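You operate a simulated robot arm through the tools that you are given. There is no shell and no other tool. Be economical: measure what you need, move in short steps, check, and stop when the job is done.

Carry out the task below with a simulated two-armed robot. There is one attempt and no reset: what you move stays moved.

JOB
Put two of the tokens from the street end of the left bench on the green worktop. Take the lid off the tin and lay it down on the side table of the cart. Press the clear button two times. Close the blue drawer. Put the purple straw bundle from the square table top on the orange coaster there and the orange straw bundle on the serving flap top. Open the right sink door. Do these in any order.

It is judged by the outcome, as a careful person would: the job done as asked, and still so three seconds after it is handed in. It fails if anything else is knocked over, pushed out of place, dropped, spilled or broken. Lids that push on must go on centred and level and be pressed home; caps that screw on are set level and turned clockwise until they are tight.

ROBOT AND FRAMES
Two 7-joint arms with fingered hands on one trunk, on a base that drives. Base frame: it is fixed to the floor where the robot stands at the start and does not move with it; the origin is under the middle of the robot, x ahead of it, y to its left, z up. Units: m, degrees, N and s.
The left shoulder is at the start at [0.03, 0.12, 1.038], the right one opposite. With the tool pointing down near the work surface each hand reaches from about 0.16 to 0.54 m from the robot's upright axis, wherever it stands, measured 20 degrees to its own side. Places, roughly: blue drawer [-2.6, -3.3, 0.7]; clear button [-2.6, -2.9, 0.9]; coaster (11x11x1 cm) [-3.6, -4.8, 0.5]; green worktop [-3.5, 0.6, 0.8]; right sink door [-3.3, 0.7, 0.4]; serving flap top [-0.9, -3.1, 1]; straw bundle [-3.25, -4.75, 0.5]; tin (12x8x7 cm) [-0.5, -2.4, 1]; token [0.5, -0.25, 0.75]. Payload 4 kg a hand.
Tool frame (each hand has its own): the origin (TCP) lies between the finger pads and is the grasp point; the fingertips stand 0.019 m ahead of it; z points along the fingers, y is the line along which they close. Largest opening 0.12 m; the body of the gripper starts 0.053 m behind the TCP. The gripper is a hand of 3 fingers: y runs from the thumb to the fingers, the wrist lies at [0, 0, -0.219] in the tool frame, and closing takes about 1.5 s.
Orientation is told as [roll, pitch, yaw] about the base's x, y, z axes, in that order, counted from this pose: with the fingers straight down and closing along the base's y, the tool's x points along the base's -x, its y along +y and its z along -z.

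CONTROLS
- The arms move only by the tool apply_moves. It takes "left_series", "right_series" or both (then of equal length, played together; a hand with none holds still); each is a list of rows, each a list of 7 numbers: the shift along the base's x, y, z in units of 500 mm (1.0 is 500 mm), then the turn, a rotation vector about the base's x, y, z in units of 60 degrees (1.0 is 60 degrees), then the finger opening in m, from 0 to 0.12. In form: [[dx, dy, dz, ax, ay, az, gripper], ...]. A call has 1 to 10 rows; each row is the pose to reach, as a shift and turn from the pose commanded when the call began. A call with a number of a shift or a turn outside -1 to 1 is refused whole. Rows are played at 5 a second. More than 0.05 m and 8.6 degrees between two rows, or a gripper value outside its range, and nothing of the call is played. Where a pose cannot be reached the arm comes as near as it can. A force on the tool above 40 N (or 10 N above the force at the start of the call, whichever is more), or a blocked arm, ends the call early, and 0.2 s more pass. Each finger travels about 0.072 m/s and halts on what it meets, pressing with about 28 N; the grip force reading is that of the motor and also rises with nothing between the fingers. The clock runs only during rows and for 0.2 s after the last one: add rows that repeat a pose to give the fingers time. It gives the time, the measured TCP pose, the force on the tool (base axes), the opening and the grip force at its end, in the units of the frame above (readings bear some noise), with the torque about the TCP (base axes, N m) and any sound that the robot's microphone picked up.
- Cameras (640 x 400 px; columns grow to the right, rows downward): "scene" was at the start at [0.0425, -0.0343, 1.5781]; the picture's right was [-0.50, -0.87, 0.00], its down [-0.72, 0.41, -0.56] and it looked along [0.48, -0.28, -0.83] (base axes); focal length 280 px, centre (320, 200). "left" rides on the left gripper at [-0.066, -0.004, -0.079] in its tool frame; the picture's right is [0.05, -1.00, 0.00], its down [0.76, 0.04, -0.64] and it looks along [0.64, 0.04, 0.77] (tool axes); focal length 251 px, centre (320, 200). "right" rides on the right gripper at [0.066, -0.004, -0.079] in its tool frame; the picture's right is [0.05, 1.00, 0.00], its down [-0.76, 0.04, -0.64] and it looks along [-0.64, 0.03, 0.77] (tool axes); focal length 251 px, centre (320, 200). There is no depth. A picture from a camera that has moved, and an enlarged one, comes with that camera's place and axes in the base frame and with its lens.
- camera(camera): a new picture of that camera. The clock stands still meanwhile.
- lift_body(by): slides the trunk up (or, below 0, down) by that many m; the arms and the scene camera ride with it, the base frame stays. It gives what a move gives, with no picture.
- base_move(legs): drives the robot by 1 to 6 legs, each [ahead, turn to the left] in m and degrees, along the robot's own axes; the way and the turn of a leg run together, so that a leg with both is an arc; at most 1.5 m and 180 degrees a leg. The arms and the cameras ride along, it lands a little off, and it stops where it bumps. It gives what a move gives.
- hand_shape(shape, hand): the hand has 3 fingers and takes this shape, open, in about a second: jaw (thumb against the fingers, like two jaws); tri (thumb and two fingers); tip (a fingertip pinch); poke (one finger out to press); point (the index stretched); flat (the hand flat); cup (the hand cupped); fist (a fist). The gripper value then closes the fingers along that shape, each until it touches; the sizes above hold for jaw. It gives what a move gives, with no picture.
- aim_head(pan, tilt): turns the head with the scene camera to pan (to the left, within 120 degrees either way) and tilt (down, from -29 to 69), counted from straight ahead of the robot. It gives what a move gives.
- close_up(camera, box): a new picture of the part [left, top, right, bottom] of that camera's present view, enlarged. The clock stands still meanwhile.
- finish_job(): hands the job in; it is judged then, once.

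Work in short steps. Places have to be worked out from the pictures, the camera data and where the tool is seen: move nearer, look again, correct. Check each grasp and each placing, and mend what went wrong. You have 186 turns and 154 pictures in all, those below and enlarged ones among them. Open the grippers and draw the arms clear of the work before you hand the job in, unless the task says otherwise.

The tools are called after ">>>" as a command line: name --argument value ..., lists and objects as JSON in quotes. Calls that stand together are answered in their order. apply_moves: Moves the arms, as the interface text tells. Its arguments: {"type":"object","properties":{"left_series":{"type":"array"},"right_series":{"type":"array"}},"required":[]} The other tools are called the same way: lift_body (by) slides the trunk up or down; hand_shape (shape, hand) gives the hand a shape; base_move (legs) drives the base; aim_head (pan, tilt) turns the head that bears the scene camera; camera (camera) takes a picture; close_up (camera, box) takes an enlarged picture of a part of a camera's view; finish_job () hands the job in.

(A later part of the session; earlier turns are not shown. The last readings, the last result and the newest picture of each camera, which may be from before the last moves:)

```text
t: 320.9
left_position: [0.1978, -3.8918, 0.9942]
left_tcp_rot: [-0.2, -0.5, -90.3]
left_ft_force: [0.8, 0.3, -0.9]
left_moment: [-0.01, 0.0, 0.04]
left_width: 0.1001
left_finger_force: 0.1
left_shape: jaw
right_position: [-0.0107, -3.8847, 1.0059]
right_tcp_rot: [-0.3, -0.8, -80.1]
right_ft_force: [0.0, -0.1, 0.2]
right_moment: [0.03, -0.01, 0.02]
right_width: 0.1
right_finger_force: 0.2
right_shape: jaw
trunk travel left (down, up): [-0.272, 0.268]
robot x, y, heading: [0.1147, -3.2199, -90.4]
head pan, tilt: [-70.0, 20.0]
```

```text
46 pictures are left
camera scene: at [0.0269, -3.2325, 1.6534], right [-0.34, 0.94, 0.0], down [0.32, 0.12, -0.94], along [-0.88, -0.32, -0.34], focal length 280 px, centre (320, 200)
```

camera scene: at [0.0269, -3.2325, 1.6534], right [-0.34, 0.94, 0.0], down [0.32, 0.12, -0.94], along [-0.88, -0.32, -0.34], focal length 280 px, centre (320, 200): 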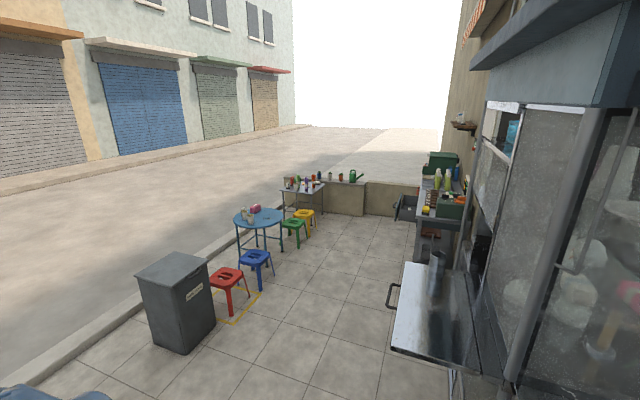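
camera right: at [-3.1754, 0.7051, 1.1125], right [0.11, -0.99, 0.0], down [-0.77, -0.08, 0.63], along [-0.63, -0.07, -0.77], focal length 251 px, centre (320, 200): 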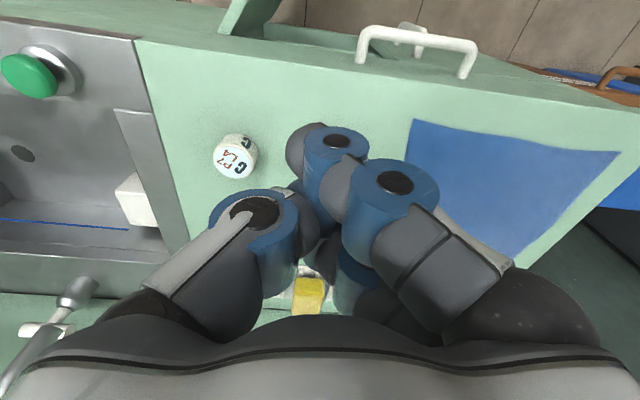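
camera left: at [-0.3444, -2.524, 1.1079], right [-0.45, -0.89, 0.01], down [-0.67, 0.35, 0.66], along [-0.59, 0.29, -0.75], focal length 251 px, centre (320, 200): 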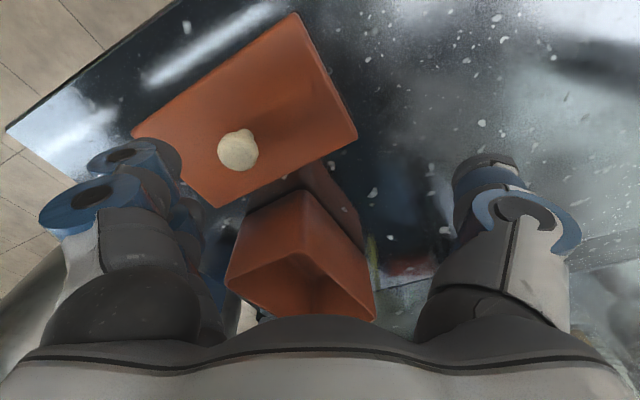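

I'm through to the street. I see the serving flap, the stand with an open drawer further on, and the square table. I retract the hands, drive ahead to y≈-3.85, and turn right.

>>> apply_moves --left_series '[[0.01, 0.08, 0.04, 0, 0, 0, 0.1], [0.02, 0.16, 0.08, 0, 0, 0, 0.1], [0.03, 0.24, 0.12, 0, 0, 0, 0.1], [0.05, 0.32, 0.16, 0, 0, 0, 0.1], [0.06, 0.4, 0.2, 0, 0, 0, 0.1], [0.08, 0.46, 0.22, 0, 0, 0, 0.1]]' --right_series '[[-0.02, 0.08, 0.04, 0, 0, 0, 0.1], [-0.04, 0.16, 0.08, 0, 0, 0, 0.1], [-0.06, 0.24, 0.12, 0, 0, 0, 0.1], [-0.08, 0.32, 0.16, 0, 0, 0, 0.1], [-0.1, 0.4, 0.2, 0, 0, 0, 0.1], [-0.12, 0.46, 0.22, 0, 0, 0, 0.1]]'

>>> base_move --legs '[[0.65, 0], [0, -30]]'

>>> base_move --legs '[[0, -30]]'

>>> base_move --legs '[[0, -30]]'

>>> aim_head --pan 0 --tilt 20

>>> camera --camera "scene"

```text
t: 322.3
left_position: [0.2395, -3.6609, 1.1061]
left_tcp_rot: [-0.3, -0.6, -90.3]
left_ft_force: [0.0, 0.4, 0.2]
left_moment: [0.0, 0.0, 0.02]
left_width: 0.1001
left_finger_force: 0.0
left_shape: jaw
right_position: [-0.0696, -3.6529, 1.1177]
right_tcp_rot: [-0.4, -1.0, -80.1]
right_ft_force: [0.5, -0.4, 0.4]
right_moment: [-0.05, 0.03, -0.02]
right_width: 0.0999
right_finger_force: 0.2
right_shape: jaw
trunk travel left (down, up): [-0.272, 0.268]
robot x, y, heading: [0.1152, -3.2218, -90.3]
head pan, tilt: [-70.0, 20.0]
```

```text
t: 327.4
left_position: [0.0019, -4.316, 1.1046]
left_tcp_rot: [-0.2, -0.6, -120.0]
left_ft_force: [-0.8, -1.2, 1.0]
left_moment: [0.03, -0.03, 0.0]
left_width: 0.1001
left_finger_force: 0.1
left_shape: jaw
right_position: [-0.2629, -4.1569, 1.1153]
right_tcp_rot: [-0.3, -0.9, -109.7]
right_ft_force: [-0.1, 1.0, -0.4]
right_moment: [-0.01, 0.02, 0.02]
right_width: 0.1
right_finger_force: 0.0
right_shape: jaw
trunk travel left (down, up): [-0.272, 0.268]
robot x, y, heading: [0.1427, -3.8945, -120.2]
head pan, tilt: [-70.0, 20.0]
```

```text
t: 329.2
left_position: [-0.1932, -4.1899, 1.1045]
left_tcp_rot: [-0.2, -0.5, -149.8]
left_ft_force: [-0.4, 0.8, 0.1]
left_moment: [0.01, 0.02, 0.02]
left_width: 0.0999
left_finger_force: 0.1
left_shape: jaw
right_position: [-0.3441, -3.919, 1.1149]
right_tcp_rot: [-0.3, -0.9, -139.7]
right_ft_force: [-0.1, -0.4, 0.1]
right_moment: [-0.01, 0.02, 0.0]
right_width: 0.1
right_finger_force: 0.1
right_shape: jaw
trunk travel left (down, up): [-0.272, 0.268]
robot x, y, heading: [0.161, -3.9227, -150.2]
head pan, tilt: [-70.0, 20.0]
```

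```text
t: 331.1
left_position: [-0.2799, -3.9753, 1.1049]
left_tcp_rot: [-0.2, -0.5, 179.8]
left_ft_force: [-0.1, -0.5, 0.1]
left_moment: [0.02, 0.03, 0.01]
left_width: 0.1001
left_finger_force: 0.0
left_shape: jaw
right_position: [-0.2743, -3.6666, 1.1172]
right_tcp_rot: [-0.4, -1.0, -169.9]
right_ft_force: [0.1, 0.1, -0.1]
right_moment: [0.0, 0.0, 0.0]
right_width: 0.1001
right_finger_force: 0.2
right_shape: jaw
trunk travel left (down, up): [-0.272, 0.268]
robot x, y, heading: [0.1594, -3.9603, -179.7]
head pan, tilt: [-70.0, 20.0]
```

```text
t: 332.5
left_position: [-0.2806, -3.9761, 1.1044]
left_tcp_rot: [-0.3, -0.4, 179.9]
left_ft_force: [-0.2, 0.4, 0.6]
left_moment: [0.01, 0.0, -0.03]
left_width: 0.1
left_finger_force: 0.1
left_shape: jaw
right_position: [-0.2749, -3.6684, 1.117]
right_tcp_rot: [-0.4, -0.8, -169.8]
right_ft_force: [-0.2, 0.5, -0.2]
right_moment: [0.02, -0.01, -0.01]
right_width: 0.1001
right_finger_force: 0.1
right_shape: jaw
trunk travel left (down, up): [-0.272, 0.268]
robot x, y, heading: [0.1571, -3.9567, -179.7]
head pan, tilt: [0.0, 20.0]
```

```text
45 pictures are left
camera scene: at [0.0858, -3.9566, 1.6534], right [0.0, 1.0, 0.0], down [0.34, 0.0, -0.94], along [-0.94, 0.0, -0.34], focal length 280 px, centre (320, 200)
```

scene: 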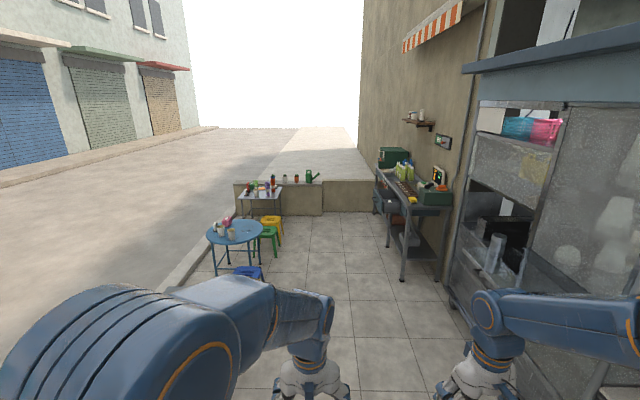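

I zoom in on the stand with the register/drawer and the square table beyond.

>>> close_up --camera "scene" --box '[350, 130, 470, 230]'

>>> close_up --camera "scene" --box '[200, 160, 340, 260]'

```text
4.00 times, centred on (410, 180) of scene
camera zoom: at [0.0858, -3.9566, 1.6534], right [0.0, 1.0, 0.0], down [0.34, 0.0, -0.94], along [-0.94, 0.0, -0.34], focal length 1120 px, centre (-40, 280)
```

zoom: 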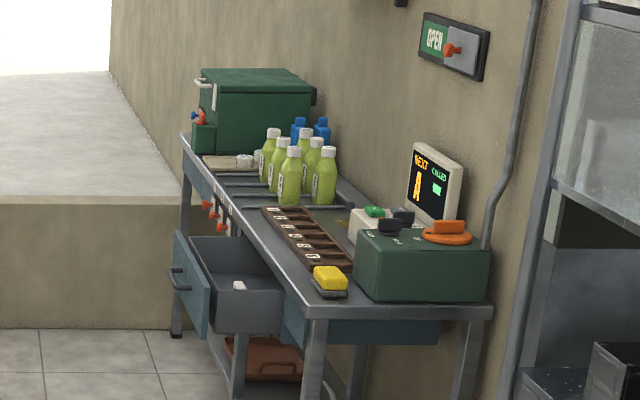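

```text
4.00 times, centred on (270, 210) of scene
camera zoom: at [0.0858, -3.9566, 1.6534], right [0.0, 1.0, 0.0], down [0.34, 0.0, -0.94], along [-0.94, 0.0, -0.34], focal length 1120 px, centre (520, 160)
```

zoom: 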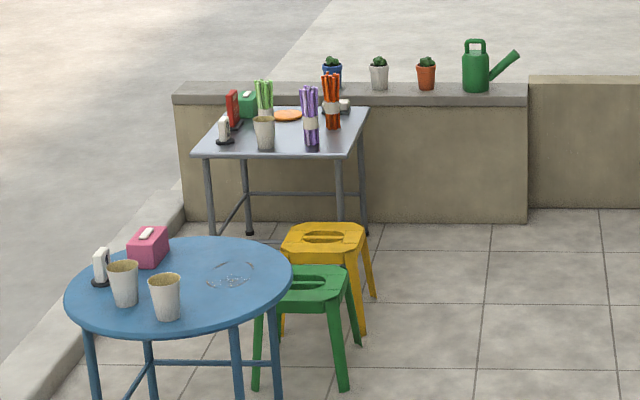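

The blue drawer is open toward the street; the buttons box is on the stand. I drive west to x≈-2.55 and turn right to face the stand.

>>> base_move --legs '[[1.4, 0], [1.25, 0]]'

>>> base_move --legs '[[0, -30]]'

>>> base_move --legs '[[0, -30]]'

>>> base_move --legs '[[0, -30]]'

>>> aim_head --pan 0 --tilt 38

>>> camera --camera "scene"

```text
t: 345.4
left_position: [-2.9193, -3.9547, 1.1043]
left_tcp_rot: [-0.2, -0.5, 179.2]
left_ft_force: [0.4, 0.6, 0.4]
left_moment: [0.0, -0.03, -0.03]
left_width: 0.1001
left_finger_force: 0.1
left_shape: jaw
right_position: [-2.909, -3.6441, 1.1162]
right_tcp_rot: [-0.3, -0.8, -170.7]
right_ft_force: [-0.9, -0.4, 0.1]
right_moment: [0.02, 0.0, -0.07]
right_width: 0.0997
right_finger_force: 0.1
right_shape: jaw
trunk travel left (down, up): [-0.272, 0.268]
robot x, y, heading: [-2.48, -3.9443, 179.2]
head pan, tilt: [0.0, 20.0]
```

```text
t: 347.2
left_position: [-2.8653, -3.7347, 1.1052]
left_tcp_rot: [0.0, -0.4, 149.5]
left_ft_force: [1.4, -0.5, 1.0]
left_moment: [-0.01, 0.02, 0.02]
left_width: 0.0999
left_finger_force: 0.0
left_shape: jaw
right_position: [-2.7038, -3.471, 1.116]
right_tcp_rot: [-0.2, -0.8, 159.8]
right_ft_force: [0.0, 0.2, 0.1]
right_moment: [-0.01, 0.0, -0.01]
right_width: 0.1001
right_finger_force: 0.0
right_shape: jaw
trunk travel left (down, up): [-0.272, 0.268]
robot x, y, heading: [-2.4947, -3.9751, 149.4]
head pan, tilt: [0.0, 20.0]
```

```text
t: 349.1
left_position: [-2.6984, -3.5817, 1.1042]
left_tcp_rot: [-0.1, -0.4, 119.7]
left_ft_force: [-0.2, 0.1, -0.2]
left_moment: [0.0, -0.01, 0.01]
left_width: 0.1002
left_finger_force: 0.1
left_shape: jaw
right_position: [-2.4282, -3.4326, 1.1168]
right_tcp_rot: [-0.5, -0.9, 129.9]
right_ft_force: [0.1, -1.1, 0.4]
right_moment: [0.0, -0.03, 0.01]
right_width: 0.0997
right_finger_force: 0.1
right_shape: jaw
trunk travel left (down, up): [-0.272, 0.268]
robot x, y, heading: [-2.5256, -3.9892, 119.5]
head pan, tilt: [0.0, 20.0]
```

```text
t: 351.0
left_position: [-2.4697, -3.5507, 1.1048]
left_tcp_rot: [-0.3, -0.4, 89.4]
left_ft_force: [-0.4, 0.2, -0.1]
left_moment: [0.0, 0.0, -0.02]
left_width: 0.1001
left_finger_force: 0.0
left_shape: jaw
right_position: [-2.1618, -3.5574, 1.1179]
right_tcp_rot: [-0.5, -0.8, 99.6]
right_ft_force: [0.4, -0.2, 0.6]
right_moment: [-0.02, 0.03, 0.01]
right_width: 0.1
right_finger_force: 0.0
right_shape: jaw
trunk travel left (down, up): [-0.272, 0.268]
robot x, y, heading: [-2.5654, -3.9883, 89.9]
head pan, tilt: [0.0, 20.0]
```

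```text
t: 351.8
left_position: [-2.4721, -3.5508, 1.1056]
left_tcp_rot: [-0.1, -0.4, 89.4]
left_ft_force: [-0.3, -0.7, 0.0]
left_moment: [-0.01, 0.0, -0.01]
left_width: 0.0998
left_finger_force: 0.0
left_shape: jaw
right_position: [-2.1636, -3.5583, 1.1182]
right_tcp_rot: [-0.5, -0.9, 99.6]
right_ft_force: [-0.3, 0.1, 0.1]
right_moment: [-0.03, -0.01, 0.0]
right_width: 0.0998
right_finger_force: 0.0
right_shape: jaw
trunk travel left (down, up): [-0.272, 0.268]
robot x, y, heading: [-2.5666, -3.9856, 90.0]
head pan, tilt: [0.0, 38.0]
```

```text
42 pictures are left
camera scene: at [-2.5641, -3.9204, 1.6251], right [1.0, 0.0, 0.0], down [0.0, -0.62, -0.79], along [0.0, 0.79, -0.62], focal length 280 px, centre (320, 200)
```

scene: 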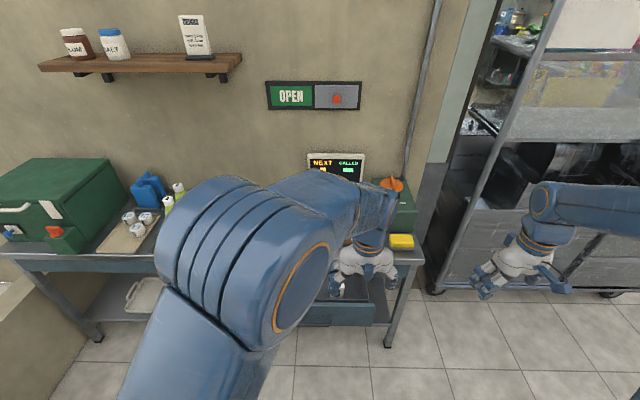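

I shift both hands to the left/right flanks to see the stand top and the drawer.

>>> apply_moves --left_series '[[-0.09, -0.02, 0, 0, 0, 0, 0.1], [-0.18, -0.04, 0, 0, 0, 0, 0.1], [-0.27, -0.06, 0, 0, 0, 0, 0.1], [-0.36, -0.08, 0, 0, 0, 0, 0.1], [-0.45, -0.1, 0, 0, 0, 0, 0.1]]' --right_series '[[-0.02, 0, 0, 0, 0, 0, 0.1], [-0.04, 0, 0, 0, 0, 0, 0.1], [-0.06, 0, 0, 0, 0, 0, 0.1], [-0.08, 0, 0, 0, 0, 0, 0.1], [-0.1, 0, 0, 0, 0, 0, 0.1]]'

>>> aim_head --pan -8 --tilt 42

>>> camera --camera "scene"

```text
t: 353.0
left_position: [-2.696, -3.6014, 1.104]
left_tcp_rot: [-0.2, -0.5, 89.4]
left_ft_force: [-0.1, -0.1, -0.2]
left_moment: [-0.02, -0.02, 0.01]
left_width: 0.0998
left_finger_force: 0.0
left_shape: jaw
right_position: [-2.2128, -3.5579, 1.1156]
right_tcp_rot: [-0.3, -1.0, 99.6]
right_ft_force: [-0.3, -0.3, 0.3]
right_moment: [-0.01, 0.0, 0.0]
right_width: 0.1001
right_finger_force: 0.1
right_shape: jaw
trunk travel left (down, up): [-0.272, 0.268]
robot x, y, heading: [-2.5643, -3.9866, 89.9]
head pan, tilt: [0.0, 38.0]
```

```text
t: 353.7
left_position: [-2.6931, -3.6007, 1.1037]
left_tcp_rot: [-0.2, -0.5, 89.4]
left_ft_force: [-1.1, 0.7, 0.4]
left_moment: [0.01, -0.02, -0.01]
left_width: 0.1003
left_finger_force: 0.0
left_shape: jaw
right_position: [-2.2103, -3.558, 1.1168]
right_tcp_rot: [-0.3, -0.9, 99.6]
right_ft_force: [0.2, -0.7, 0.1]
right_moment: [-0.02, -0.02, 0.01]
right_width: 0.0998
right_finger_force: 0.2
right_shape: jaw
trunk travel left (down, up): [-0.272, 0.268]
robot x, y, heading: [-2.5623, -3.9897, 90.1]
head pan, tilt: [-8.0, 42.0]
```

```text
41 pictures are left
camera scene: at [-2.5505, -3.9236, 1.6191], right [0.99, -0.14, 0.0], down [-0.09, -0.66, -0.74], along [0.1, 0.74, -0.67], focal length 280 px, centre (320, 200)
```

scene: 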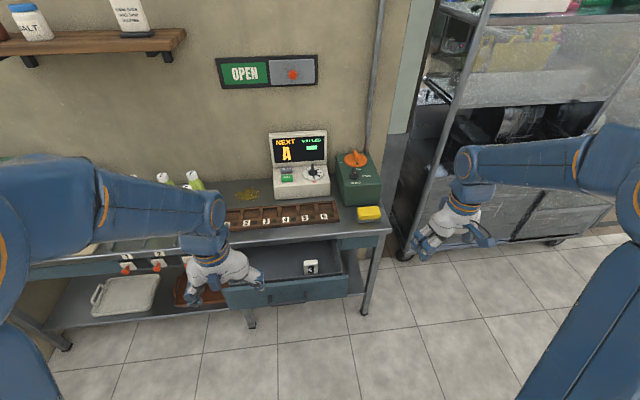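

Good view of the register and drawer. I zoom in on the register's buttons and the drawer.

>>> close_up --camera "scene" --box '[240, 120, 400, 220]'

>>> close_up --camera "scene" --box '[200, 200, 400, 325]'

```text
4.00 times, centred on (320, 170) of scene
camera zoom: at [-2.5505, -3.9236, 1.6191], right [0.99, -0.14, 0.0], down [-0.09, -0.66, -0.74], along [0.1, 0.74, -0.67], focal length 1120 px, centre (320, 320)
```

zoom: 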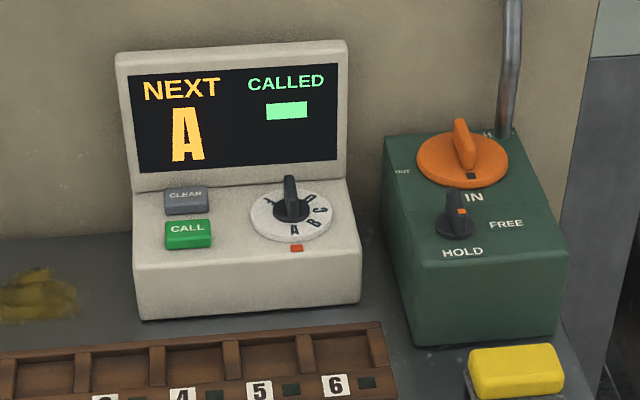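

```text
3.20 times, centred on (300, 262) of scene
camera zoom: at [-2.5505, -3.9236, 1.6191], right [0.99, -0.14, 0.0], down [-0.09, -0.66, -0.74], along [0.1, 0.74, -0.67], focal length 896 px, centre (384, 0)
```

zoom: 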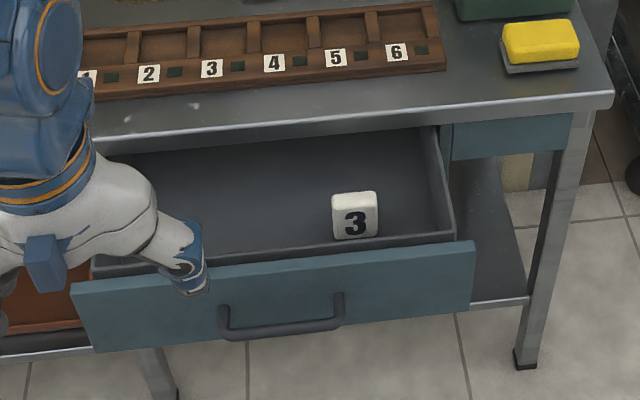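

CLEAR is the grey button behind the green CALL. First the drawer: front at y≈-3.40, x -2.81…-2.38, z≈0.7. I advance 0.1 m and lower the closed left hand in front of its handle.

>>> base_move --legs '[[0.1, 0]]'

>>> apply_moves --left_series '[[0.03, -0.05, -0.04, 0, 0, 0, 0.06], [0.06, -0.1, -0.1, 0, 0, 0, 0.03], [0.1, -0.14, -0.16, 0, 0, 0, 0.0], [0.14, -0.16, -0.24, 0, 0, 0, 0.0], [0.18, -0.16, -0.32, 0, 0, 0, 0.0], [0.2, -0.16, -0.41, 0, 0, 0, 0.0], [0.2, -0.16, -0.5, 0, 0, 0, 0.0], [0.2, -0.16, -0.59, 0, 0, 0, 0.0], [0.2, -0.16, -0.68, 0, 0, 0, 0.0], [0.2, -0.16, -0.76, 0, 0, 0, 0.0]]'

>>> camera --camera "scene"

```text
t: 354.8
left_position: [-2.6937, -3.4975, 1.1036]
left_tcp_rot: [-0.2, -0.5, 89.4]
left_ft_force: [0.1, 0.5, -0.1]
left_moment: [-0.02, -0.01, -0.01]
left_width: 0.1001
left_finger_force: 0.1
left_shape: jaw
right_position: [-2.2106, -3.4555, 1.1158]
right_tcp_rot: [-0.2, -0.8, 99.6]
right_ft_force: [0.9, 0.9, 0.5]
right_moment: [-0.03, 0.03, -0.01]
right_width: 0.1001
right_finger_force: 0.1
right_shape: jaw
trunk travel left (down, up): [-0.272, 0.268]
robot x, y, heading: [-2.5641, -3.8875, 90.2]
head pan, tilt: [-8.0, 42.0]
```

```text
t: 357.0
left_position: [-2.5934, -3.5792, 0.725]
left_tcp_rot: [-0.3, -0.5, 89.5]
left_ft_force: [0.0, 0.1, 0.0]
left_moment: [0.02, -0.04, -0.03]
left_width: 0.0
left_finger_force: 27.9
left_shape: jaw
right_position: [-2.2115, -3.457, 1.1167]
right_tcp_rot: [-0.3, -1.0, 99.6]
right_ft_force: [0.1, -0.3, 0.5]
right_moment: [-0.01, 0.02, -0.03]
right_width: 0.0999
right_finger_force: 0.2
right_shape: jaw
trunk travel left (down, up): [-0.272, 0.268]
robot x, y, heading: [-2.5634, -3.8834, 89.8]
head pan, tilt: [-8.0, 42.0]
```

```text
38 pictures are left
camera scene: at [-2.5509, -3.8217, 1.619], right [0.99, -0.14, 0.0], down [-0.09, -0.66, -0.74], along [0.1, 0.74, -0.67], focal length 280 px, centre (320, 200)
```

scene: 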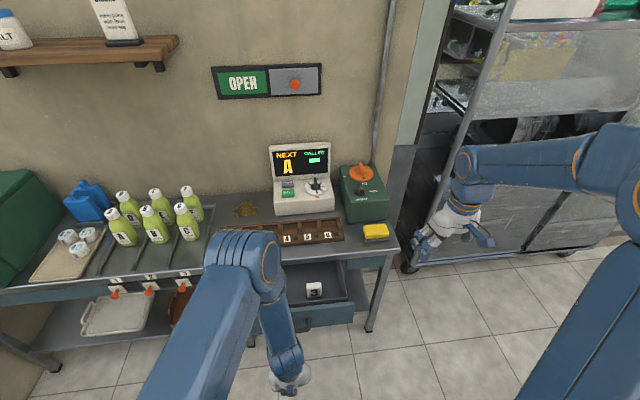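

The fist is in front of the drawer handle. I push forward steadily.

>>> apply_moves --left_series '[[0, 0.08, 0, 0, 0, 0, 0.0], [0, 0.16, 0, 0, 0, 0, 0.0], [0, 0.22, 0, 0, 0, 0, 0.0], [0, 0.28, 0, 0, 0, 0, 0.0], [0, 0.34, 0, 0, 0, 0, 0.0], [0, 0.4, 0, 0, 0, 0, 0.0], [0, 0.46, 0, 0, 0, 0, 0.0], [0, 0.52, 0, 0, 0, 0, 0.0], [0, 0.56, 0, 0, 0, 0, 0.0]]'

>>> close_up --camera "scene" --box '[180, 140, 420, 340]'

```text
t: 359.0
left_position: [-2.5936, -3.2985, 0.7247]
left_tcp_rot: [-0.1, -0.5, 89.3]
left_ft_force: [0.6, -0.2, 0.2]
left_moment: [0.02, 0.02, 0.01]
left_width: 0.0
left_finger_force: 28.1
left_shape: jaw
right_position: [-2.21, -3.4568, 1.1158]
right_tcp_rot: [-0.3, -1.0, 99.7]
right_ft_force: [-0.2, 0.2, 0.1]
right_moment: [0.05, -0.01, -0.03]
right_width: 0.0998
right_finger_force: 0.1
right_shape: jaw
trunk travel left (down, up): [-0.272, 0.268]
robot x, y, heading: [-2.5652, -3.8888, 89.8]
head pan, tilt: [-8.0, 42.0]
```

```text
2.00 times, centred on (300, 240) of scene
camera zoom: at [-2.5511, -3.8218, 1.619], right [0.99, -0.14, 0.0], down [-0.09, -0.66, -0.74], along [0.11, 0.74, -0.67], focal length 560 px, centre (360, 120)
```

zoom: 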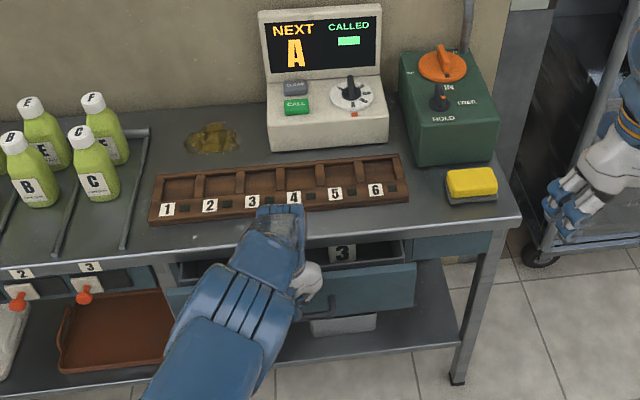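

The drawer is partly closed. I continue pushing in small steps until it seats.

>>> apply_moves --left_series '[[0, 0.03, 0, 0, 0, 0, 0.0], [0, 0.06, 0, 0, 0, 0, 0.0], [0, 0.09, 0, 0, 0, 0, 0.0], [0, 0.12, 0, 0, 0, 0, 0.0], [0, 0.15, 0, 0, 0, 0, 0.0], [0, 0.18, 0, 0, 0, 0, 0.0]]'

>>> close_up --camera "scene" --box '[180, 140, 420, 340]'

```text
t: 360.4
left_position: [-2.5965, -3.2821, 0.7322]
left_tcp_rot: [-0.2, -0.5, 89.4]
left_ft_force: [0.5, 0.2, 0.0]
left_moment: [0.01, -0.02, -0.03]
left_width: 0.0
left_finger_force: 27.7
left_shape: jaw
left hand out of reach, approached as far as the arm can: row 1, 2, 3, 4, 5, 6
right_position: [-2.21, -3.4561, 1.1161]
right_tcp_rot: [-0.3, -0.9, 99.6]
right_ft_force: [0.7, -0.7, 1.3]
right_moment: [0.01, 0.0, 0.02]
right_width: 0.1
right_finger_force: 0.0
right_shape: jaw
trunk travel left (down, up): [-0.272, 0.268]
robot x, y, heading: [-2.5621, -3.8842, 89.6]
head pan, tilt: [-8.0, 42.0]
```

```text
2.00 times, centred on (300, 240) of scene
camera zoom: at [-2.5504, -3.8221, 1.619], right [0.99, -0.14, 0.0], down [-0.09, -0.66, -0.74], along [0.1, 0.74, -0.67], focal length 560 px, centre (360, 120)
```

zoom: 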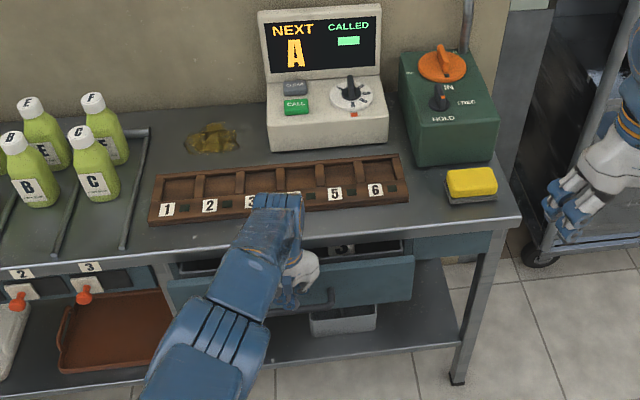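

Arm at its reach limit. I retract the hand slightly and let the base push forward.

>>> apply_moves --left_series '[[0, -0.05, -0.01, 0, 0, 0, 0.0], [0, -0.1, -0.015, 0, 0, 0, 0.0]]'

>>> base_move --legs '[[0.15, 0]]'

>>> close_up --camera "scene" --box '[180, 140, 420, 340]'

```text
t: 361.0
left_position: [-2.5967, -3.3315, 0.7235]
left_tcp_rot: [-0.1, -0.5, 89.4]
left_ft_force: [0.1, 0.2, -0.1]
left_moment: [-0.03, -0.01, -0.03]
left_width: 0.0
left_finger_force: 27.9
left_shape: jaw
right_position: [-2.2116, -3.4563, 1.1165]
right_tcp_rot: [-0.4, -0.9, 99.5]
right_ft_force: [0.2, -0.4, 0.5]
right_moment: [-0.05, 0.01, 0.01]
right_width: 0.1001
right_finger_force: 0.1
right_shape: jaw
trunk travel left (down, up): [-0.272, 0.268]
robot x, y, heading: [-2.5661, -3.8891, 90.0]
head pan, tilt: [-8.0, 42.0]
```

```text
t: 362.2
left_position: [-2.5976, -3.2392, 0.7212]
left_tcp_rot: [0.0, 1.8, 89.6]
left_ft_force: [0.2, -6.7, 3.5]
left_moment: [0.21, 0.0, 0.04]
left_width: 0.0001
left_finger_force: 27.9
left_shape: jaw
right_position: [-2.2116, -3.3515, 1.1162]
right_tcp_rot: [-0.3, -0.9, 99.8]
right_ft_force: [0.9, 0.4, -0.4]
right_moment: [0.01, 0.02, 0.01]
right_width: 0.0999
right_finger_force: 0.1
right_shape: jaw
trunk travel left (down, up): [-0.272, 0.268]
robot x, y, heading: [-2.5635, -3.7793, 89.9]
head pan, tilt: [-8.0, 42.0]
stopped in leg 1: the force on the tool passed its limit at 98 N (the readings are from after the stop); the commanded pose is now the measured one
```

```text
2.00 times, centred on (300, 240) of scene
camera zoom: at [-2.5503, -3.7181, 1.619], right [0.99, -0.14, 0.0], down [-0.09, -0.66, -0.74], along [0.1, 0.74, -0.67], focal length 560 px, centre (360, 120)
```

zoom: 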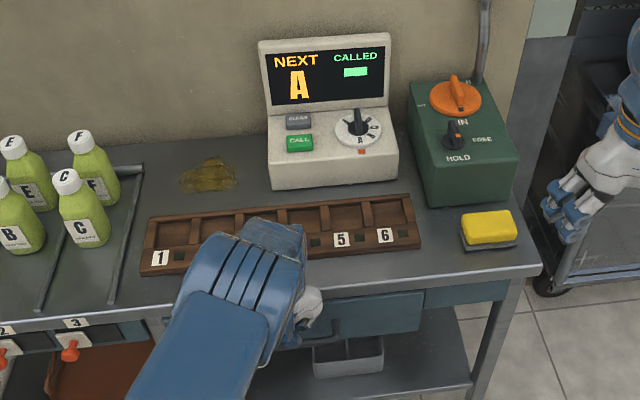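

98 N contact: either the drawer is home or the hand met the table edge. I retract and look.

>>> apply_moves --left_series '[[0, -0.06, 0, 0, 0, 0, 0.0], [-0.03, -0.14, 0, 0, 0, 0, 0.0], [-0.1, -0.18, 0.04, 0, 0, 0, 0.0], [-0.18, -0.2, 0.08, 0, 0, 0, 0.0], [-0.26, -0.2, 0.12, 0, 0, 0, 0.0]]'

>>> close_up --camera "scene" --box '[200, 200, 420, 340]'

```text
t: 363.4
left_position: [-2.7269, -3.3368, 0.7826]
left_tcp_rot: [0.0, 1.8, 89.6]
left_ft_force: [0.1, -1.2, -0.1]
left_moment: [-0.02, -0.01, -0.02]
left_width: 0.0002
left_finger_force: 28.2
left_shape: jaw
right_position: [-2.211, -3.3492, 1.1159]
right_tcp_rot: [-0.2, -0.8, 99.7]
right_ft_force: [-0.1, 0.6, 0.3]
right_moment: [-0.01, 0.01, 0.02]
right_width: 0.1
right_finger_force: 0.1
right_shape: jaw
trunk travel left (down, up): [-0.272, 0.268]
robot x, y, heading: [-2.565, -3.7786, 89.8]
head pan, tilt: [-8.0, 42.0]
```

```text
2.86 times, centred on (310, 270) of scene
camera zoom: at [-2.5515, -3.7151, 1.619], right [0.99, -0.14, 0.0], down [-0.09, -0.66, -0.74], along [0.11, 0.74, -0.67], focal length 800 px, centre (349, 0)
```

zoom: 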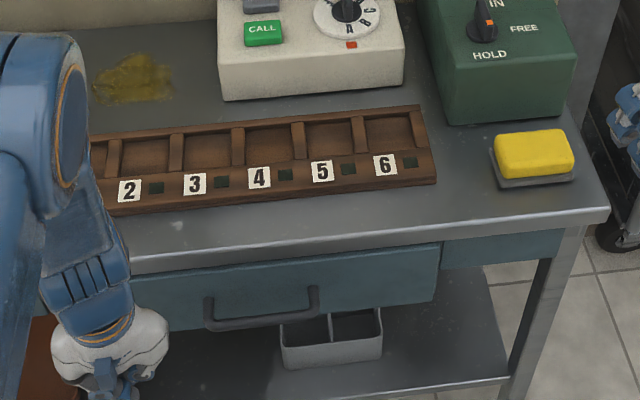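

The drawer looks closed. To be sure it is fully seated, I push once more with fingers tilted forward on the panel right of the handle.

>>> apply_moves --left_series '[[0.03, -0.06, 0, 0.12, 0, 0, 0.0], [0.1, -0.12, -0.02, 0.24, 0, 0, 0.0], [0.18, -0.16, -0.05, 0.36, 0, 0, 0.0], [0.26, -0.16, -0.08, 0.48, 0, 0, 0.0], [0.34, -0.16, -0.11, 0.6, 0, 0, 0.0], [0.42, -0.16, -0.14, 0.6, 0, 0, 0.0], [0.48, -0.12, -0.16, 0.6, 0, 0, 0.0]]'

>>> apply_moves --left_series '[[0, 0.06, 0, 0, 0, 0, 0.0], [0, 0.12, 0, 0, 0, 0, 0.0], [0, 0.16, 0, 0, 0, 0, 0.0], [0, 0.19, 0, 0, 0, 0, 0.0], [0, 0.22, 0, 0, 0, 0, 0.0], [0, 0.25, 0, 0, 0, 0, 0.0], [0, 0.28, 0, 0, 0, 0, 0.0], [0, 0.31, 0, 0, 0, 0, 0.0]]'

>>> close_up --camera "scene" --box '[200, 200, 420, 340]'

```text
t: 365.0
left_position: [-2.485, -3.3964, 0.7003]
left_tcp_rot: [0.2, -34.2, 89.6]
left_ft_force: [-0.4, 0.2, -0.3]
left_moment: [0.01, -0.02, -0.02]
left_width: 0.0
left_finger_force: 28.0
left_shape: jaw
right_position: [-2.2099, -3.3498, 1.1162]
right_tcp_rot: [-0.3, -0.9, 99.7]
right_ft_force: [-0.2, 0.1, 0.1]
right_moment: [-0.01, 0.03, 0.0]
right_width: 0.0997
right_finger_force: 0.1
right_shape: jaw
trunk travel left (down, up): [-0.272, 0.268]
robot x, y, heading: [-2.562, -3.7802, 89.9]
head pan, tilt: [-8.0, 42.0]
```

```text
t: 366.8
left_position: [-2.4869, -3.2427, 0.7006]
left_tcp_rot: [0.3, -34.1, 89.4]
left_ft_force: [0.2, -3.3, -0.7]
left_moment: [-0.03, 0.01, -0.01]
left_width: 0.0002
left_finger_force: 27.7
left_shape: jaw
right_position: [-2.2112, -3.3503, 1.1167]
right_tcp_rot: [-0.2, -0.8, 99.6]
right_ft_force: [-0.3, -0.6, -0.6]
right_moment: [0.0, 0.03, 0.01]
right_width: 0.1
right_finger_force: 0.1
right_shape: jaw
trunk travel left (down, up): [-0.272, 0.268]
robot x, y, heading: [-2.5654, -3.7782, 89.6]
head pan, tilt: [-8.0, 42.0]
```

```text
2.86 times, centred on (310, 270) of scene
camera zoom: at [-2.5505, -3.7158, 1.6191], right [0.99, -0.14, 0.0], down [-0.09, -0.66, -0.74], along [0.1, 0.74, -0.67], focal length 800 px, centre (349, 0)
```

zoom: 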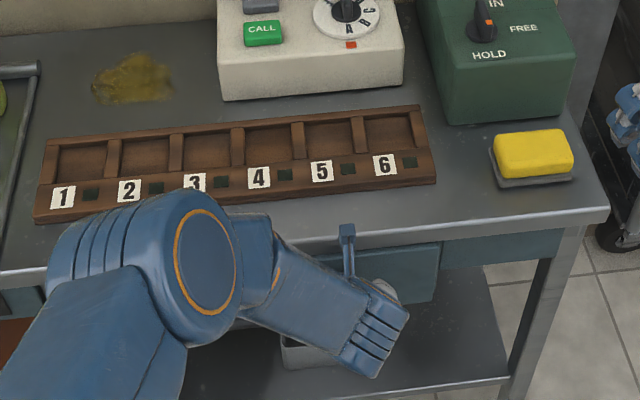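

Just touching the panel (-3 N). I push a bit further to see if it is firm.

>>> apply_moves --left_series '[[0, 0.02, 0, 0, 0, 0, 0.0], [0, 0.04, 0, 0, 0, 0, 0.0], [0, 0.06, 0, 0, 0, 0, 0.0], [0, 0.08, 0, 0, 0, 0, 0.0], [0, 0.1, 0, 0, 0, 0, 0.0]]'

```text
t: 367.3
left_position: [-2.4859, -3.2402, 0.6941]
left_tcp_rot: [0.2, -32.9, 89.3]
left_ft_force: [-4.6, -19.8, 6.7]
left_moment: [0.27, -0.08, -0.09]
left_width: 0.0002
left_finger_force: 28.0
left_shape: jaw
right_position: [-2.2114, -3.3502, 1.115]
right_tcp_rot: [-0.2, -0.7, 99.7]
right_ft_force: [-0.1, 0.3, -0.1]
right_moment: [-0.06, 0.01, 0.02]
right_width: 0.0998
right_finger_force: 0.1
right_shape: jaw
trunk travel left (down, up): [-0.272, 0.268]
robot x, y, heading: [-2.5628, -3.7795, 89.8]
head pan, tilt: [-8.0, 42.0]
stopped in row 2 (left hand): the force on the tool passed its limit at 44 N (the readings are from after the stop); the commanded pose is now the measured one
```

Firm at 44 N: the drawer is closed. I withdraw the left hand up and back, set the right hand to the poke shape, and move closer.

>>> apply_moves --left_series '[[0, -0.08, 0.0, 0, 0, 0, 0.0], [0, -0.16, 0.0, -0.1, 0, 0, 0.0], [-0.02, -0.24, 0.05, -0.2, 0, 0, 0.0], [-0.06, -0.28, 0.13, -0.3, 0, 0, 0.0], [-0.1, -0.3, 0.22, -0.4, 0, 0, 0.0], [-0.14, -0.3, 0.31, -0.5, 0, 0, 0.0], [-0.2, -0.3, 0.4, -0.57, 0, 0, 0.0], [-0.26, -0.3, 0.49, -0.57, 0, 0, 0.02], [-0.32, -0.3, 0.58, -0.57, 0, 0, 0.04], [-0.38, -0.3, 0.66, -0.57, 0, 0, 0.06]]'

>>> apply_moves --left_series '[[0, 0, 0.08, 0, 0, 0, 0.08], [-0.02, 0, 0.16, 0, 0, 0, 0.1], [-0.04, 0, 0.2, 0, 0, 0, 0.1]]'

>>> hand_shape --shape "poke" --hand "right"

>>> base_move --legs '[[0.15, 0]]'

>>> camera --camera "scene"

```text
refused: row 5 steps farther than a row can; nothing moved
```

```text
t: 368.1
left_position: [-2.5079, -3.2365, 0.7967]
left_tcp_rot: [0.3, -33.5, 89.4]
left_ft_force: [0.0, 0.1, 0.1]
left_moment: [0.0, -0.01, 0.01]
left_width: 0.0802
left_finger_force: 0.1
left_shape: jaw
right_position: [-2.2114, -3.3511, 1.1164]
right_tcp_rot: [-0.3, -0.9, 99.8]
right_ft_force: [-1.1, 0.2, -0.6]
right_moment: [0.0, -0.01, 0.0]
right_width: 0.1002
right_finger_force: 0.0
right_shape: jaw
trunk travel left (down, up): [-0.272, 0.268]
robot x, y, heading: [-2.5629, -3.78, 89.9]
head pan, tilt: [-8.0, 42.0]
```

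```text
t: 369.0
left_position: [-2.5071, -3.2367, 0.7958]
left_tcp_rot: [0.3, -33.3, 89.4]
left_ft_force: [-0.1, -0.5, 0.2]
left_moment: [0.0, 0.02, 0.02]
left_width: 0.0996
left_finger_force: 0.1
left_shape: jaw
right_position: [-2.2102, -3.349, 1.1167]
right_tcp_rot: [-0.2, -0.8, 99.6]
right_ft_force: [-0.2, 0.0, 0.4]
right_moment: [-0.02, 0.0, -0.02]
right_width: 0.0
right_finger_force: 0.0
right_shape: poke
trunk travel left (down, up): [-0.272, 0.268]
robot x, y, heading: [-2.5615, -3.7784, 90.0]
head pan, tilt: [-8.0, 42.0]
```

```text
t: 370.0
left_position: [-2.5006, -3.1922, 0.7946]
left_tcp_rot: [-1.4, -31.9, 91.1]
left_ft_force: [-1.9, -9.9, 10.5]
left_moment: [-0.31, -0.78, 1.09]
left_width: 0.1016
left_finger_force: 0.0
left_shape: jaw
right_position: [-2.2129, -3.2956, 1.1169]
right_tcp_rot: [-0.3, -0.9, 99.7]
right_ft_force: [-0.6, 0.0, 0.2]
right_moment: [0.02, -0.03, 0.01]
right_width: 0.0
right_finger_force: 0.1
right_shape: poke
trunk travel left (down, up): [-0.272, 0.268]
robot x, y, heading: [-2.5622, -3.7258, 89.8]
head pan, tilt: [-8.0, 42.0]
stopped in leg 1: the force on the tool passed its limit at 82 N (the readings are from after the stop); the commanded pose is now the measured one
```

```text
32 pictures are left
camera scene: at [-2.5512, -3.6629, 1.6192], right [0.99, -0.14, 0.0], down [-0.09, -0.66, -0.74], along [0.1, 0.74, -0.67], focal length 280 px, centre (320, 200)
```

scene: 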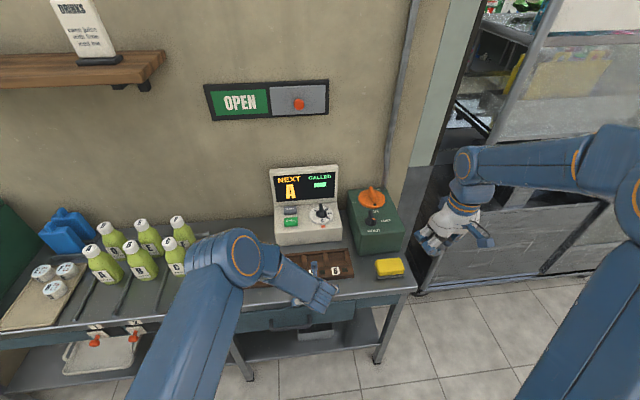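

The first left retract was refused (step too long) and the left fingers pushed the table edge; nothing looks disturbed. I back the base off and withdraw the left hand with shorter steps.

>>> base_move --legs '[[-0.08, 0]]'

>>> apply_moves --left_series '[[0, -0.07, 0.0, -0.06, 0, 0, 0.08], [0, -0.14, 0.02, -0.12, 0, 0, 0.08], [-0.02, -0.2, 0.06, -0.2, 0, 0, 0.08], [-0.06, -0.24, 0.12, -0.28, 0, 0, 0.08], [-0.1, -0.26, 0.19, -0.36, 0, 0, 0.08], [-0.14, -0.26, 0.27, -0.44, 0, 0, 0.08], [-0.18, -0.26, 0.35, -0.5, 0, 0, 0.08], [-0.22, -0.26, 0.43, -0.54, 0, 0, 0.08], [-0.26, -0.26, 0.51, -0.54, 0, 0, 0.08], [-0.3, -0.26, 0.59, -0.54, 0, 0, 0.08]]'

```text
t: 371.1
left_position: [-2.5014, -3.2733, 0.7946]
left_tcp_rot: [-1.2, -32.0, 90.7]
left_ft_force: [0.6, -0.6, -0.6]
left_moment: [0.01, 0.0, -0.02]
left_width: 0.1001
left_finger_force: 0.1
left_shape: jaw
right_position: [-2.2105, -3.3768, 1.1168]
right_tcp_rot: [-0.3, -0.9, 99.7]
right_ft_force: [-0.1, -0.5, 0.3]
right_moment: [0.03, 0.05, 0.0]
right_width: 0.0001
right_finger_force: 0.1
right_shape: poke
trunk travel left (down, up): [-0.272, 0.268]
robot x, y, heading: [-2.5605, -3.8049, 90.1]
head pan, tilt: [-8.0, 42.0]
```

```text
t: 373.3
left_position: [-2.6525, -3.4026, 1.088]
left_tcp_rot: [-0.7, 0.5, 90.7]
left_ft_force: [0.0, 0.0, -0.1]
left_moment: [0.02, -0.03, 0.01]
left_width: 0.0804
left_finger_force: 0.1
left_shape: jaw
right_position: [-2.2113, -3.376, 1.1161]
right_tcp_rot: [-0.1, -0.8, 99.8]
right_ft_force: [0.2, -0.6, 0.1]
right_moment: [-0.01, 0.02, 0.03]
right_width: 0.0
right_finger_force: 0.0
right_shape: poke
trunk travel left (down, up): [-0.272, 0.268]
robot x, y, heading: [-2.5606, -3.8044, 89.7]
head pan, tilt: [-8.0, 42.0]
```

Left hand is clear. I shift the right hand to the middle (away from the cart), pull the left back a bit, then advance 0.2 m.

>>> apply_moves --left_series '[[-0.02, -0.05, 0.02, 0, 0, 0, 0.08], [-0.04, -0.1, 0.04, 0, 0, 0, 0.08], [-0.06, -0.15, 0.06, 0, 0, 0, 0.08], [-0.08, -0.2, 0.08, 0, 0, 0, 0.08], [-0.08, -0.2, 0.08, 0, 0, 0, 0.08], [-0.08, -0.2, 0.08, 0, 0, 0, 0.08]]' --right_series '[[-0.09, 0, 0, 0, 0, 0, 0.0], [-0.18, 0, 0, 0, 0, 0, 0.0], [-0.27, 0, 0, 0.1, 0, 0, 0.0], [-0.36, 0, 0.02, 0.22, 0, 0, 0.0], [-0.42, 0, 0.04, 0.34, 0, 0, 0.0], [-0.48, 0, 0.06, 0.46, 0, 0, 0.0]]'

>>> base_move --legs '[[0.2, 0]]'

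>>> camera --camera "right"

```text
t: 374.7
left_position: [-2.6921, -3.5033, 1.1295]
left_tcp_rot: [-0.7, 0.5, 90.7]
left_ft_force: [0.4, -0.5, 0.0]
left_moment: [0.01, -0.01, 0.0]
left_width: 0.0804
left_finger_force: 0.1
left_shape: jaw
right_position: [-2.4536, -3.3758, 1.147]
right_tcp_rot: [-5.4, -28.0, 101.1]
right_ft_force: [-0.3, -0.4, 0.0]
right_moment: [0.02, 0.0, -0.03]
right_width: 0.0
right_finger_force: 0.0
right_shape: poke
trunk travel left (down, up): [-0.272, 0.268]
robot x, y, heading: [-2.5631, -3.8082, 90.2]
head pan, tilt: [-8.0, 42.0]
```

```text
t: 376.3
left_position: [-2.6917, -3.3014, 1.1292]
left_tcp_rot: [-0.7, 0.6, 90.7]
left_ft_force: [0.2, 0.2, -0.5]
left_moment: [-0.04, 0.01, -0.02]
left_width: 0.0807
left_finger_force: 0.1
left_shape: jaw
right_position: [-2.4519, -3.173, 1.1463]
right_tcp_rot: [-5.3, -27.9, 101.0]
right_ft_force: [-0.3, 0.5, 0.3]
right_moment: [-0.02, -0.01, -0.01]
right_width: 0.0001
right_finger_force: 0.1
right_shape: poke
trunk travel left (down, up): [-0.272, 0.268]
robot x, y, heading: [-2.5604, -3.6074, 90.0]
head pan, tilt: [-8.0, 42.0]
```

```text
31 pictures are left
camera right: at [-2.4368, -3.2679, 1.1845], right [-0.98, -0.19, -0.11], down [-0.17, 0.35, 0.92], along [-0.14, 0.92, -0.38], focal length 251 px, centre (320, 200)
```

right: 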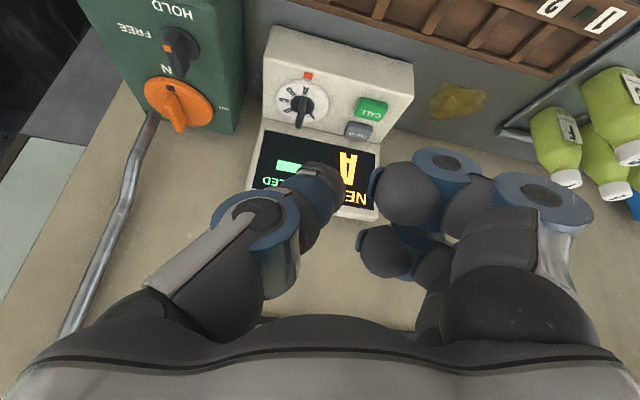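

CLEAR triangulates to about (-2.562,-2.865,0.857). I tilt the right hand a further 20° and move to a standoff 4 cm off the button along the finger axis.

>>> apply_moves --right_series '[[-0.025, 0.055, -0.05, 0.04, 0, 0, 0.0], [-0.05, 0.11, -0.1, 0.08, 0, 0, 0.0], [-0.075, 0.17, -0.15, 0.12, 0, 0, 0.0], [-0.1, 0.23, -0.21, 0.16, 0, 0, 0.0], [-0.125, 0.29, -0.27, 0.2, 0, 0, 0.0], [-0.15, 0.35, -0.33, 0.24, 0, 0, 0.0], [-0.175, 0.41, -0.38, 0.28, 0, 0, 0.0], [-0.2, 0.47, -0.44, 0.33, 0, 0, 0.0], [-0.22, 0.528, -0.498, 0.33, 0, 0, 0.0]]'

>>> camera --camera "right"

>>> close_up --camera "scene" --box '[240, 160, 400, 260]'

```text
t: 378.3
left_position: [-2.6932, -3.3005, 1.1289]
left_tcp_rot: [-0.7, 0.5, 90.7]
left_ft_force: [-0.1, 0.7, 1.0]
left_moment: [0.02, 0.03, -0.01]
left_width: 0.0805
left_finger_force: 0.0
left_shape: jaw
right_position: [-2.564, -2.9099, 0.895]
right_tcp_rot: [-10.8, -47.2, 104.4]
right_ft_force: [-0.4, 1.2, -0.6]
right_moment: [-0.01, 0.02, 0.04]
right_width: 0.0
right_finger_force: 0.1
right_shape: poke
trunk travel left (down, up): [-0.272, 0.268]
robot x, y, heading: [-2.5596, -3.6042, 89.7]
head pan, tilt: [-8.0, 42.0]
```

```text
30 pictures are left
camera right: at [-2.5494, -3.0116, 0.9001], right [-0.97, -0.15, -0.17], down [-0.17, 0.02, 0.99], along [-0.14, 0.99, -0.04], focal length 251 px, centre (320, 200)
```

right: 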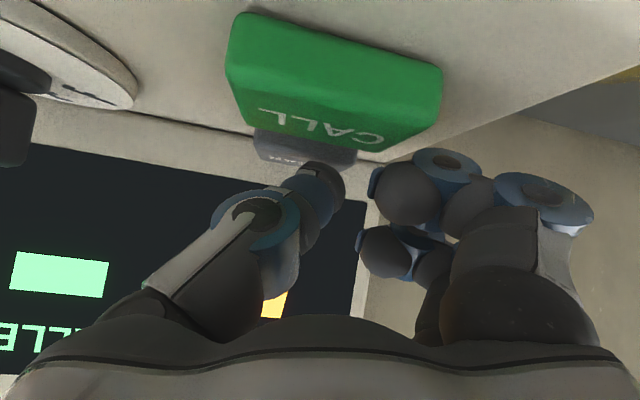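

```text
4.00 times, centred on (320, 210) of scene
camera zoom: at [-2.551, -3.5397, 1.619], right [0.99, -0.14, 0.0], down [-0.09, -0.66, -0.74], along [0.1, 0.74, -0.67], focal length 1120 px, centre (320, 160)
```

zoom: 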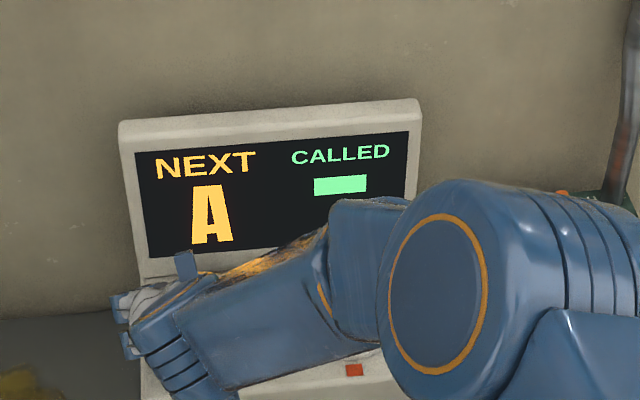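

CLEAR's top is at ≈(-2.559,-2.872,0.868), with CALL in front of it at y≈-2.90. I align and press along the finger axis in small steps.

>>> apply_moves --right_series '[[0.008, 0.022, 0.004, 0, 0, 0, 0.0], [0.008, 0.0366, -0.0096, 0, 0, 0, 0.0], [0.008, 0.044, -0.0164, 0, 0, 0, 0.0], [0.008, 0.0512, -0.0232, 0, 0, 0, 0.0], [0.008, 0.0585, -0.03, 0, 0, 0, 0.0]]'

>>> camera --camera "right"

```text
t: 379.5
left_position: [-2.6919, -3.3044, 1.1305]
left_tcp_rot: [-0.8, 0.4, 90.8]
left_ft_force: [-0.5, 0.0, -0.5]
left_moment: [0.0, -0.01, 0.0]
left_width: 0.0807
left_finger_force: 0.0
left_shape: jaw
right_position: [-2.5588, -2.8824, 0.8847]
right_tcp_rot: [-10.9, -47.5, 104.3]
right_ft_force: [-0.2, -6.2, 17.8]
right_moment: [0.03, -0.1, -0.05]
right_width: 0.0
right_finger_force: 0.0
right_shape: poke
trunk travel left (down, up): [-0.272, 0.268]
robot x, y, heading: [-2.5627, -3.6078, 89.9]
head pan, tilt: [-8.0, 42.0]
heard: click
```

```text
28 pictures are left
camera right: at [-2.5436, -2.9836, 0.8896], right [-0.98, -0.14, -0.17], down [-0.17, 0.01, 0.99], along [-0.14, 0.99, -0.04], focal length 251 px, centre (320, 200)
```

right: 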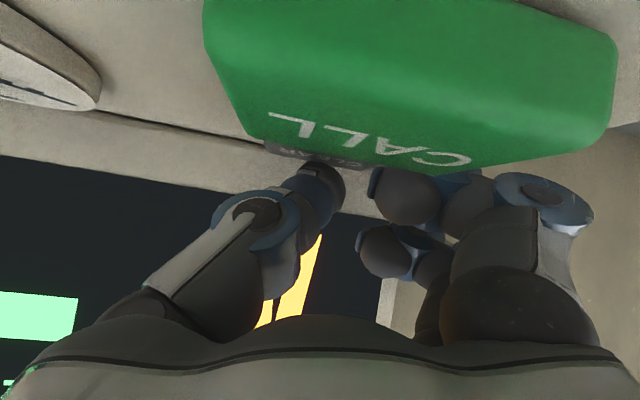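

A click was heard with the finger on CLEAR. I release fully and press a second time.

>>> apply_moves --right_series '[[0, -0.015, 0.0136, 0, 0, 0, 0.0], [0, -0.03, 0.028, 0, 0, 0, 0.0], [0, -0.03, 0.028, 0, 0, 0, 0.0], [0, -0.03, 0.028, 0, 0, 0, 0.0]]'

>>> apply_moves --right_series '[[0, 0.015, -0.014, 0, 0, 0, 0.0], [0, 0.0225, -0.021, 0, 0, 0, 0.0], [0, 0.03, -0.028, 0, 0, 0, 0.0]]'

```text
t: 380.5
left_position: [-2.6913, -3.3013, 1.13]
left_tcp_rot: [-0.7, 0.5, 90.6]
left_ft_force: [0.2, 0.1, -0.5]
left_moment: [0.02, -0.02, 0.01]
left_width: 0.0804
left_finger_force: 0.0
left_shape: jaw
right_position: [-2.557, -2.8981, 0.8956]
right_tcp_rot: [-10.8, -47.1, 104.3]
right_ft_force: [0.6, 0.1, 0.0]
right_moment: [0.0, -0.02, 0.01]
right_width: 0.0
right_finger_force: 0.1
right_shape: poke
trunk travel left (down, up): [-0.272, 0.268]
robot x, y, heading: [-2.5633, -3.6063, 89.9]
head pan, tilt: [-8.0, 42.0]
```

```text
t: 381.3
left_position: [-2.6928, -3.3032, 1.1295]
left_tcp_rot: [-0.7, 0.4, 90.7]
left_ft_force: [0.0, -0.2, 0.5]
left_moment: [-0.03, 0.01, 0.01]
left_width: 0.0807
left_finger_force: 0.1
left_shape: jaw
right_position: [-2.5594, -2.8839, 0.8865]
right_tcp_rot: [-10.9, -47.6, 104.5]
right_ft_force: [0.2, -6.2, 17.6]
right_moment: [0.07, -0.04, -0.04]
right_width: 0.0
right_finger_force: 0.1
right_shape: poke
trunk travel left (down, up): [-0.272, 0.268]
robot x, y, heading: [-2.5616, -3.604, 89.9]
head pan, tilt: [-8.0, 42.0]
heard: click
```

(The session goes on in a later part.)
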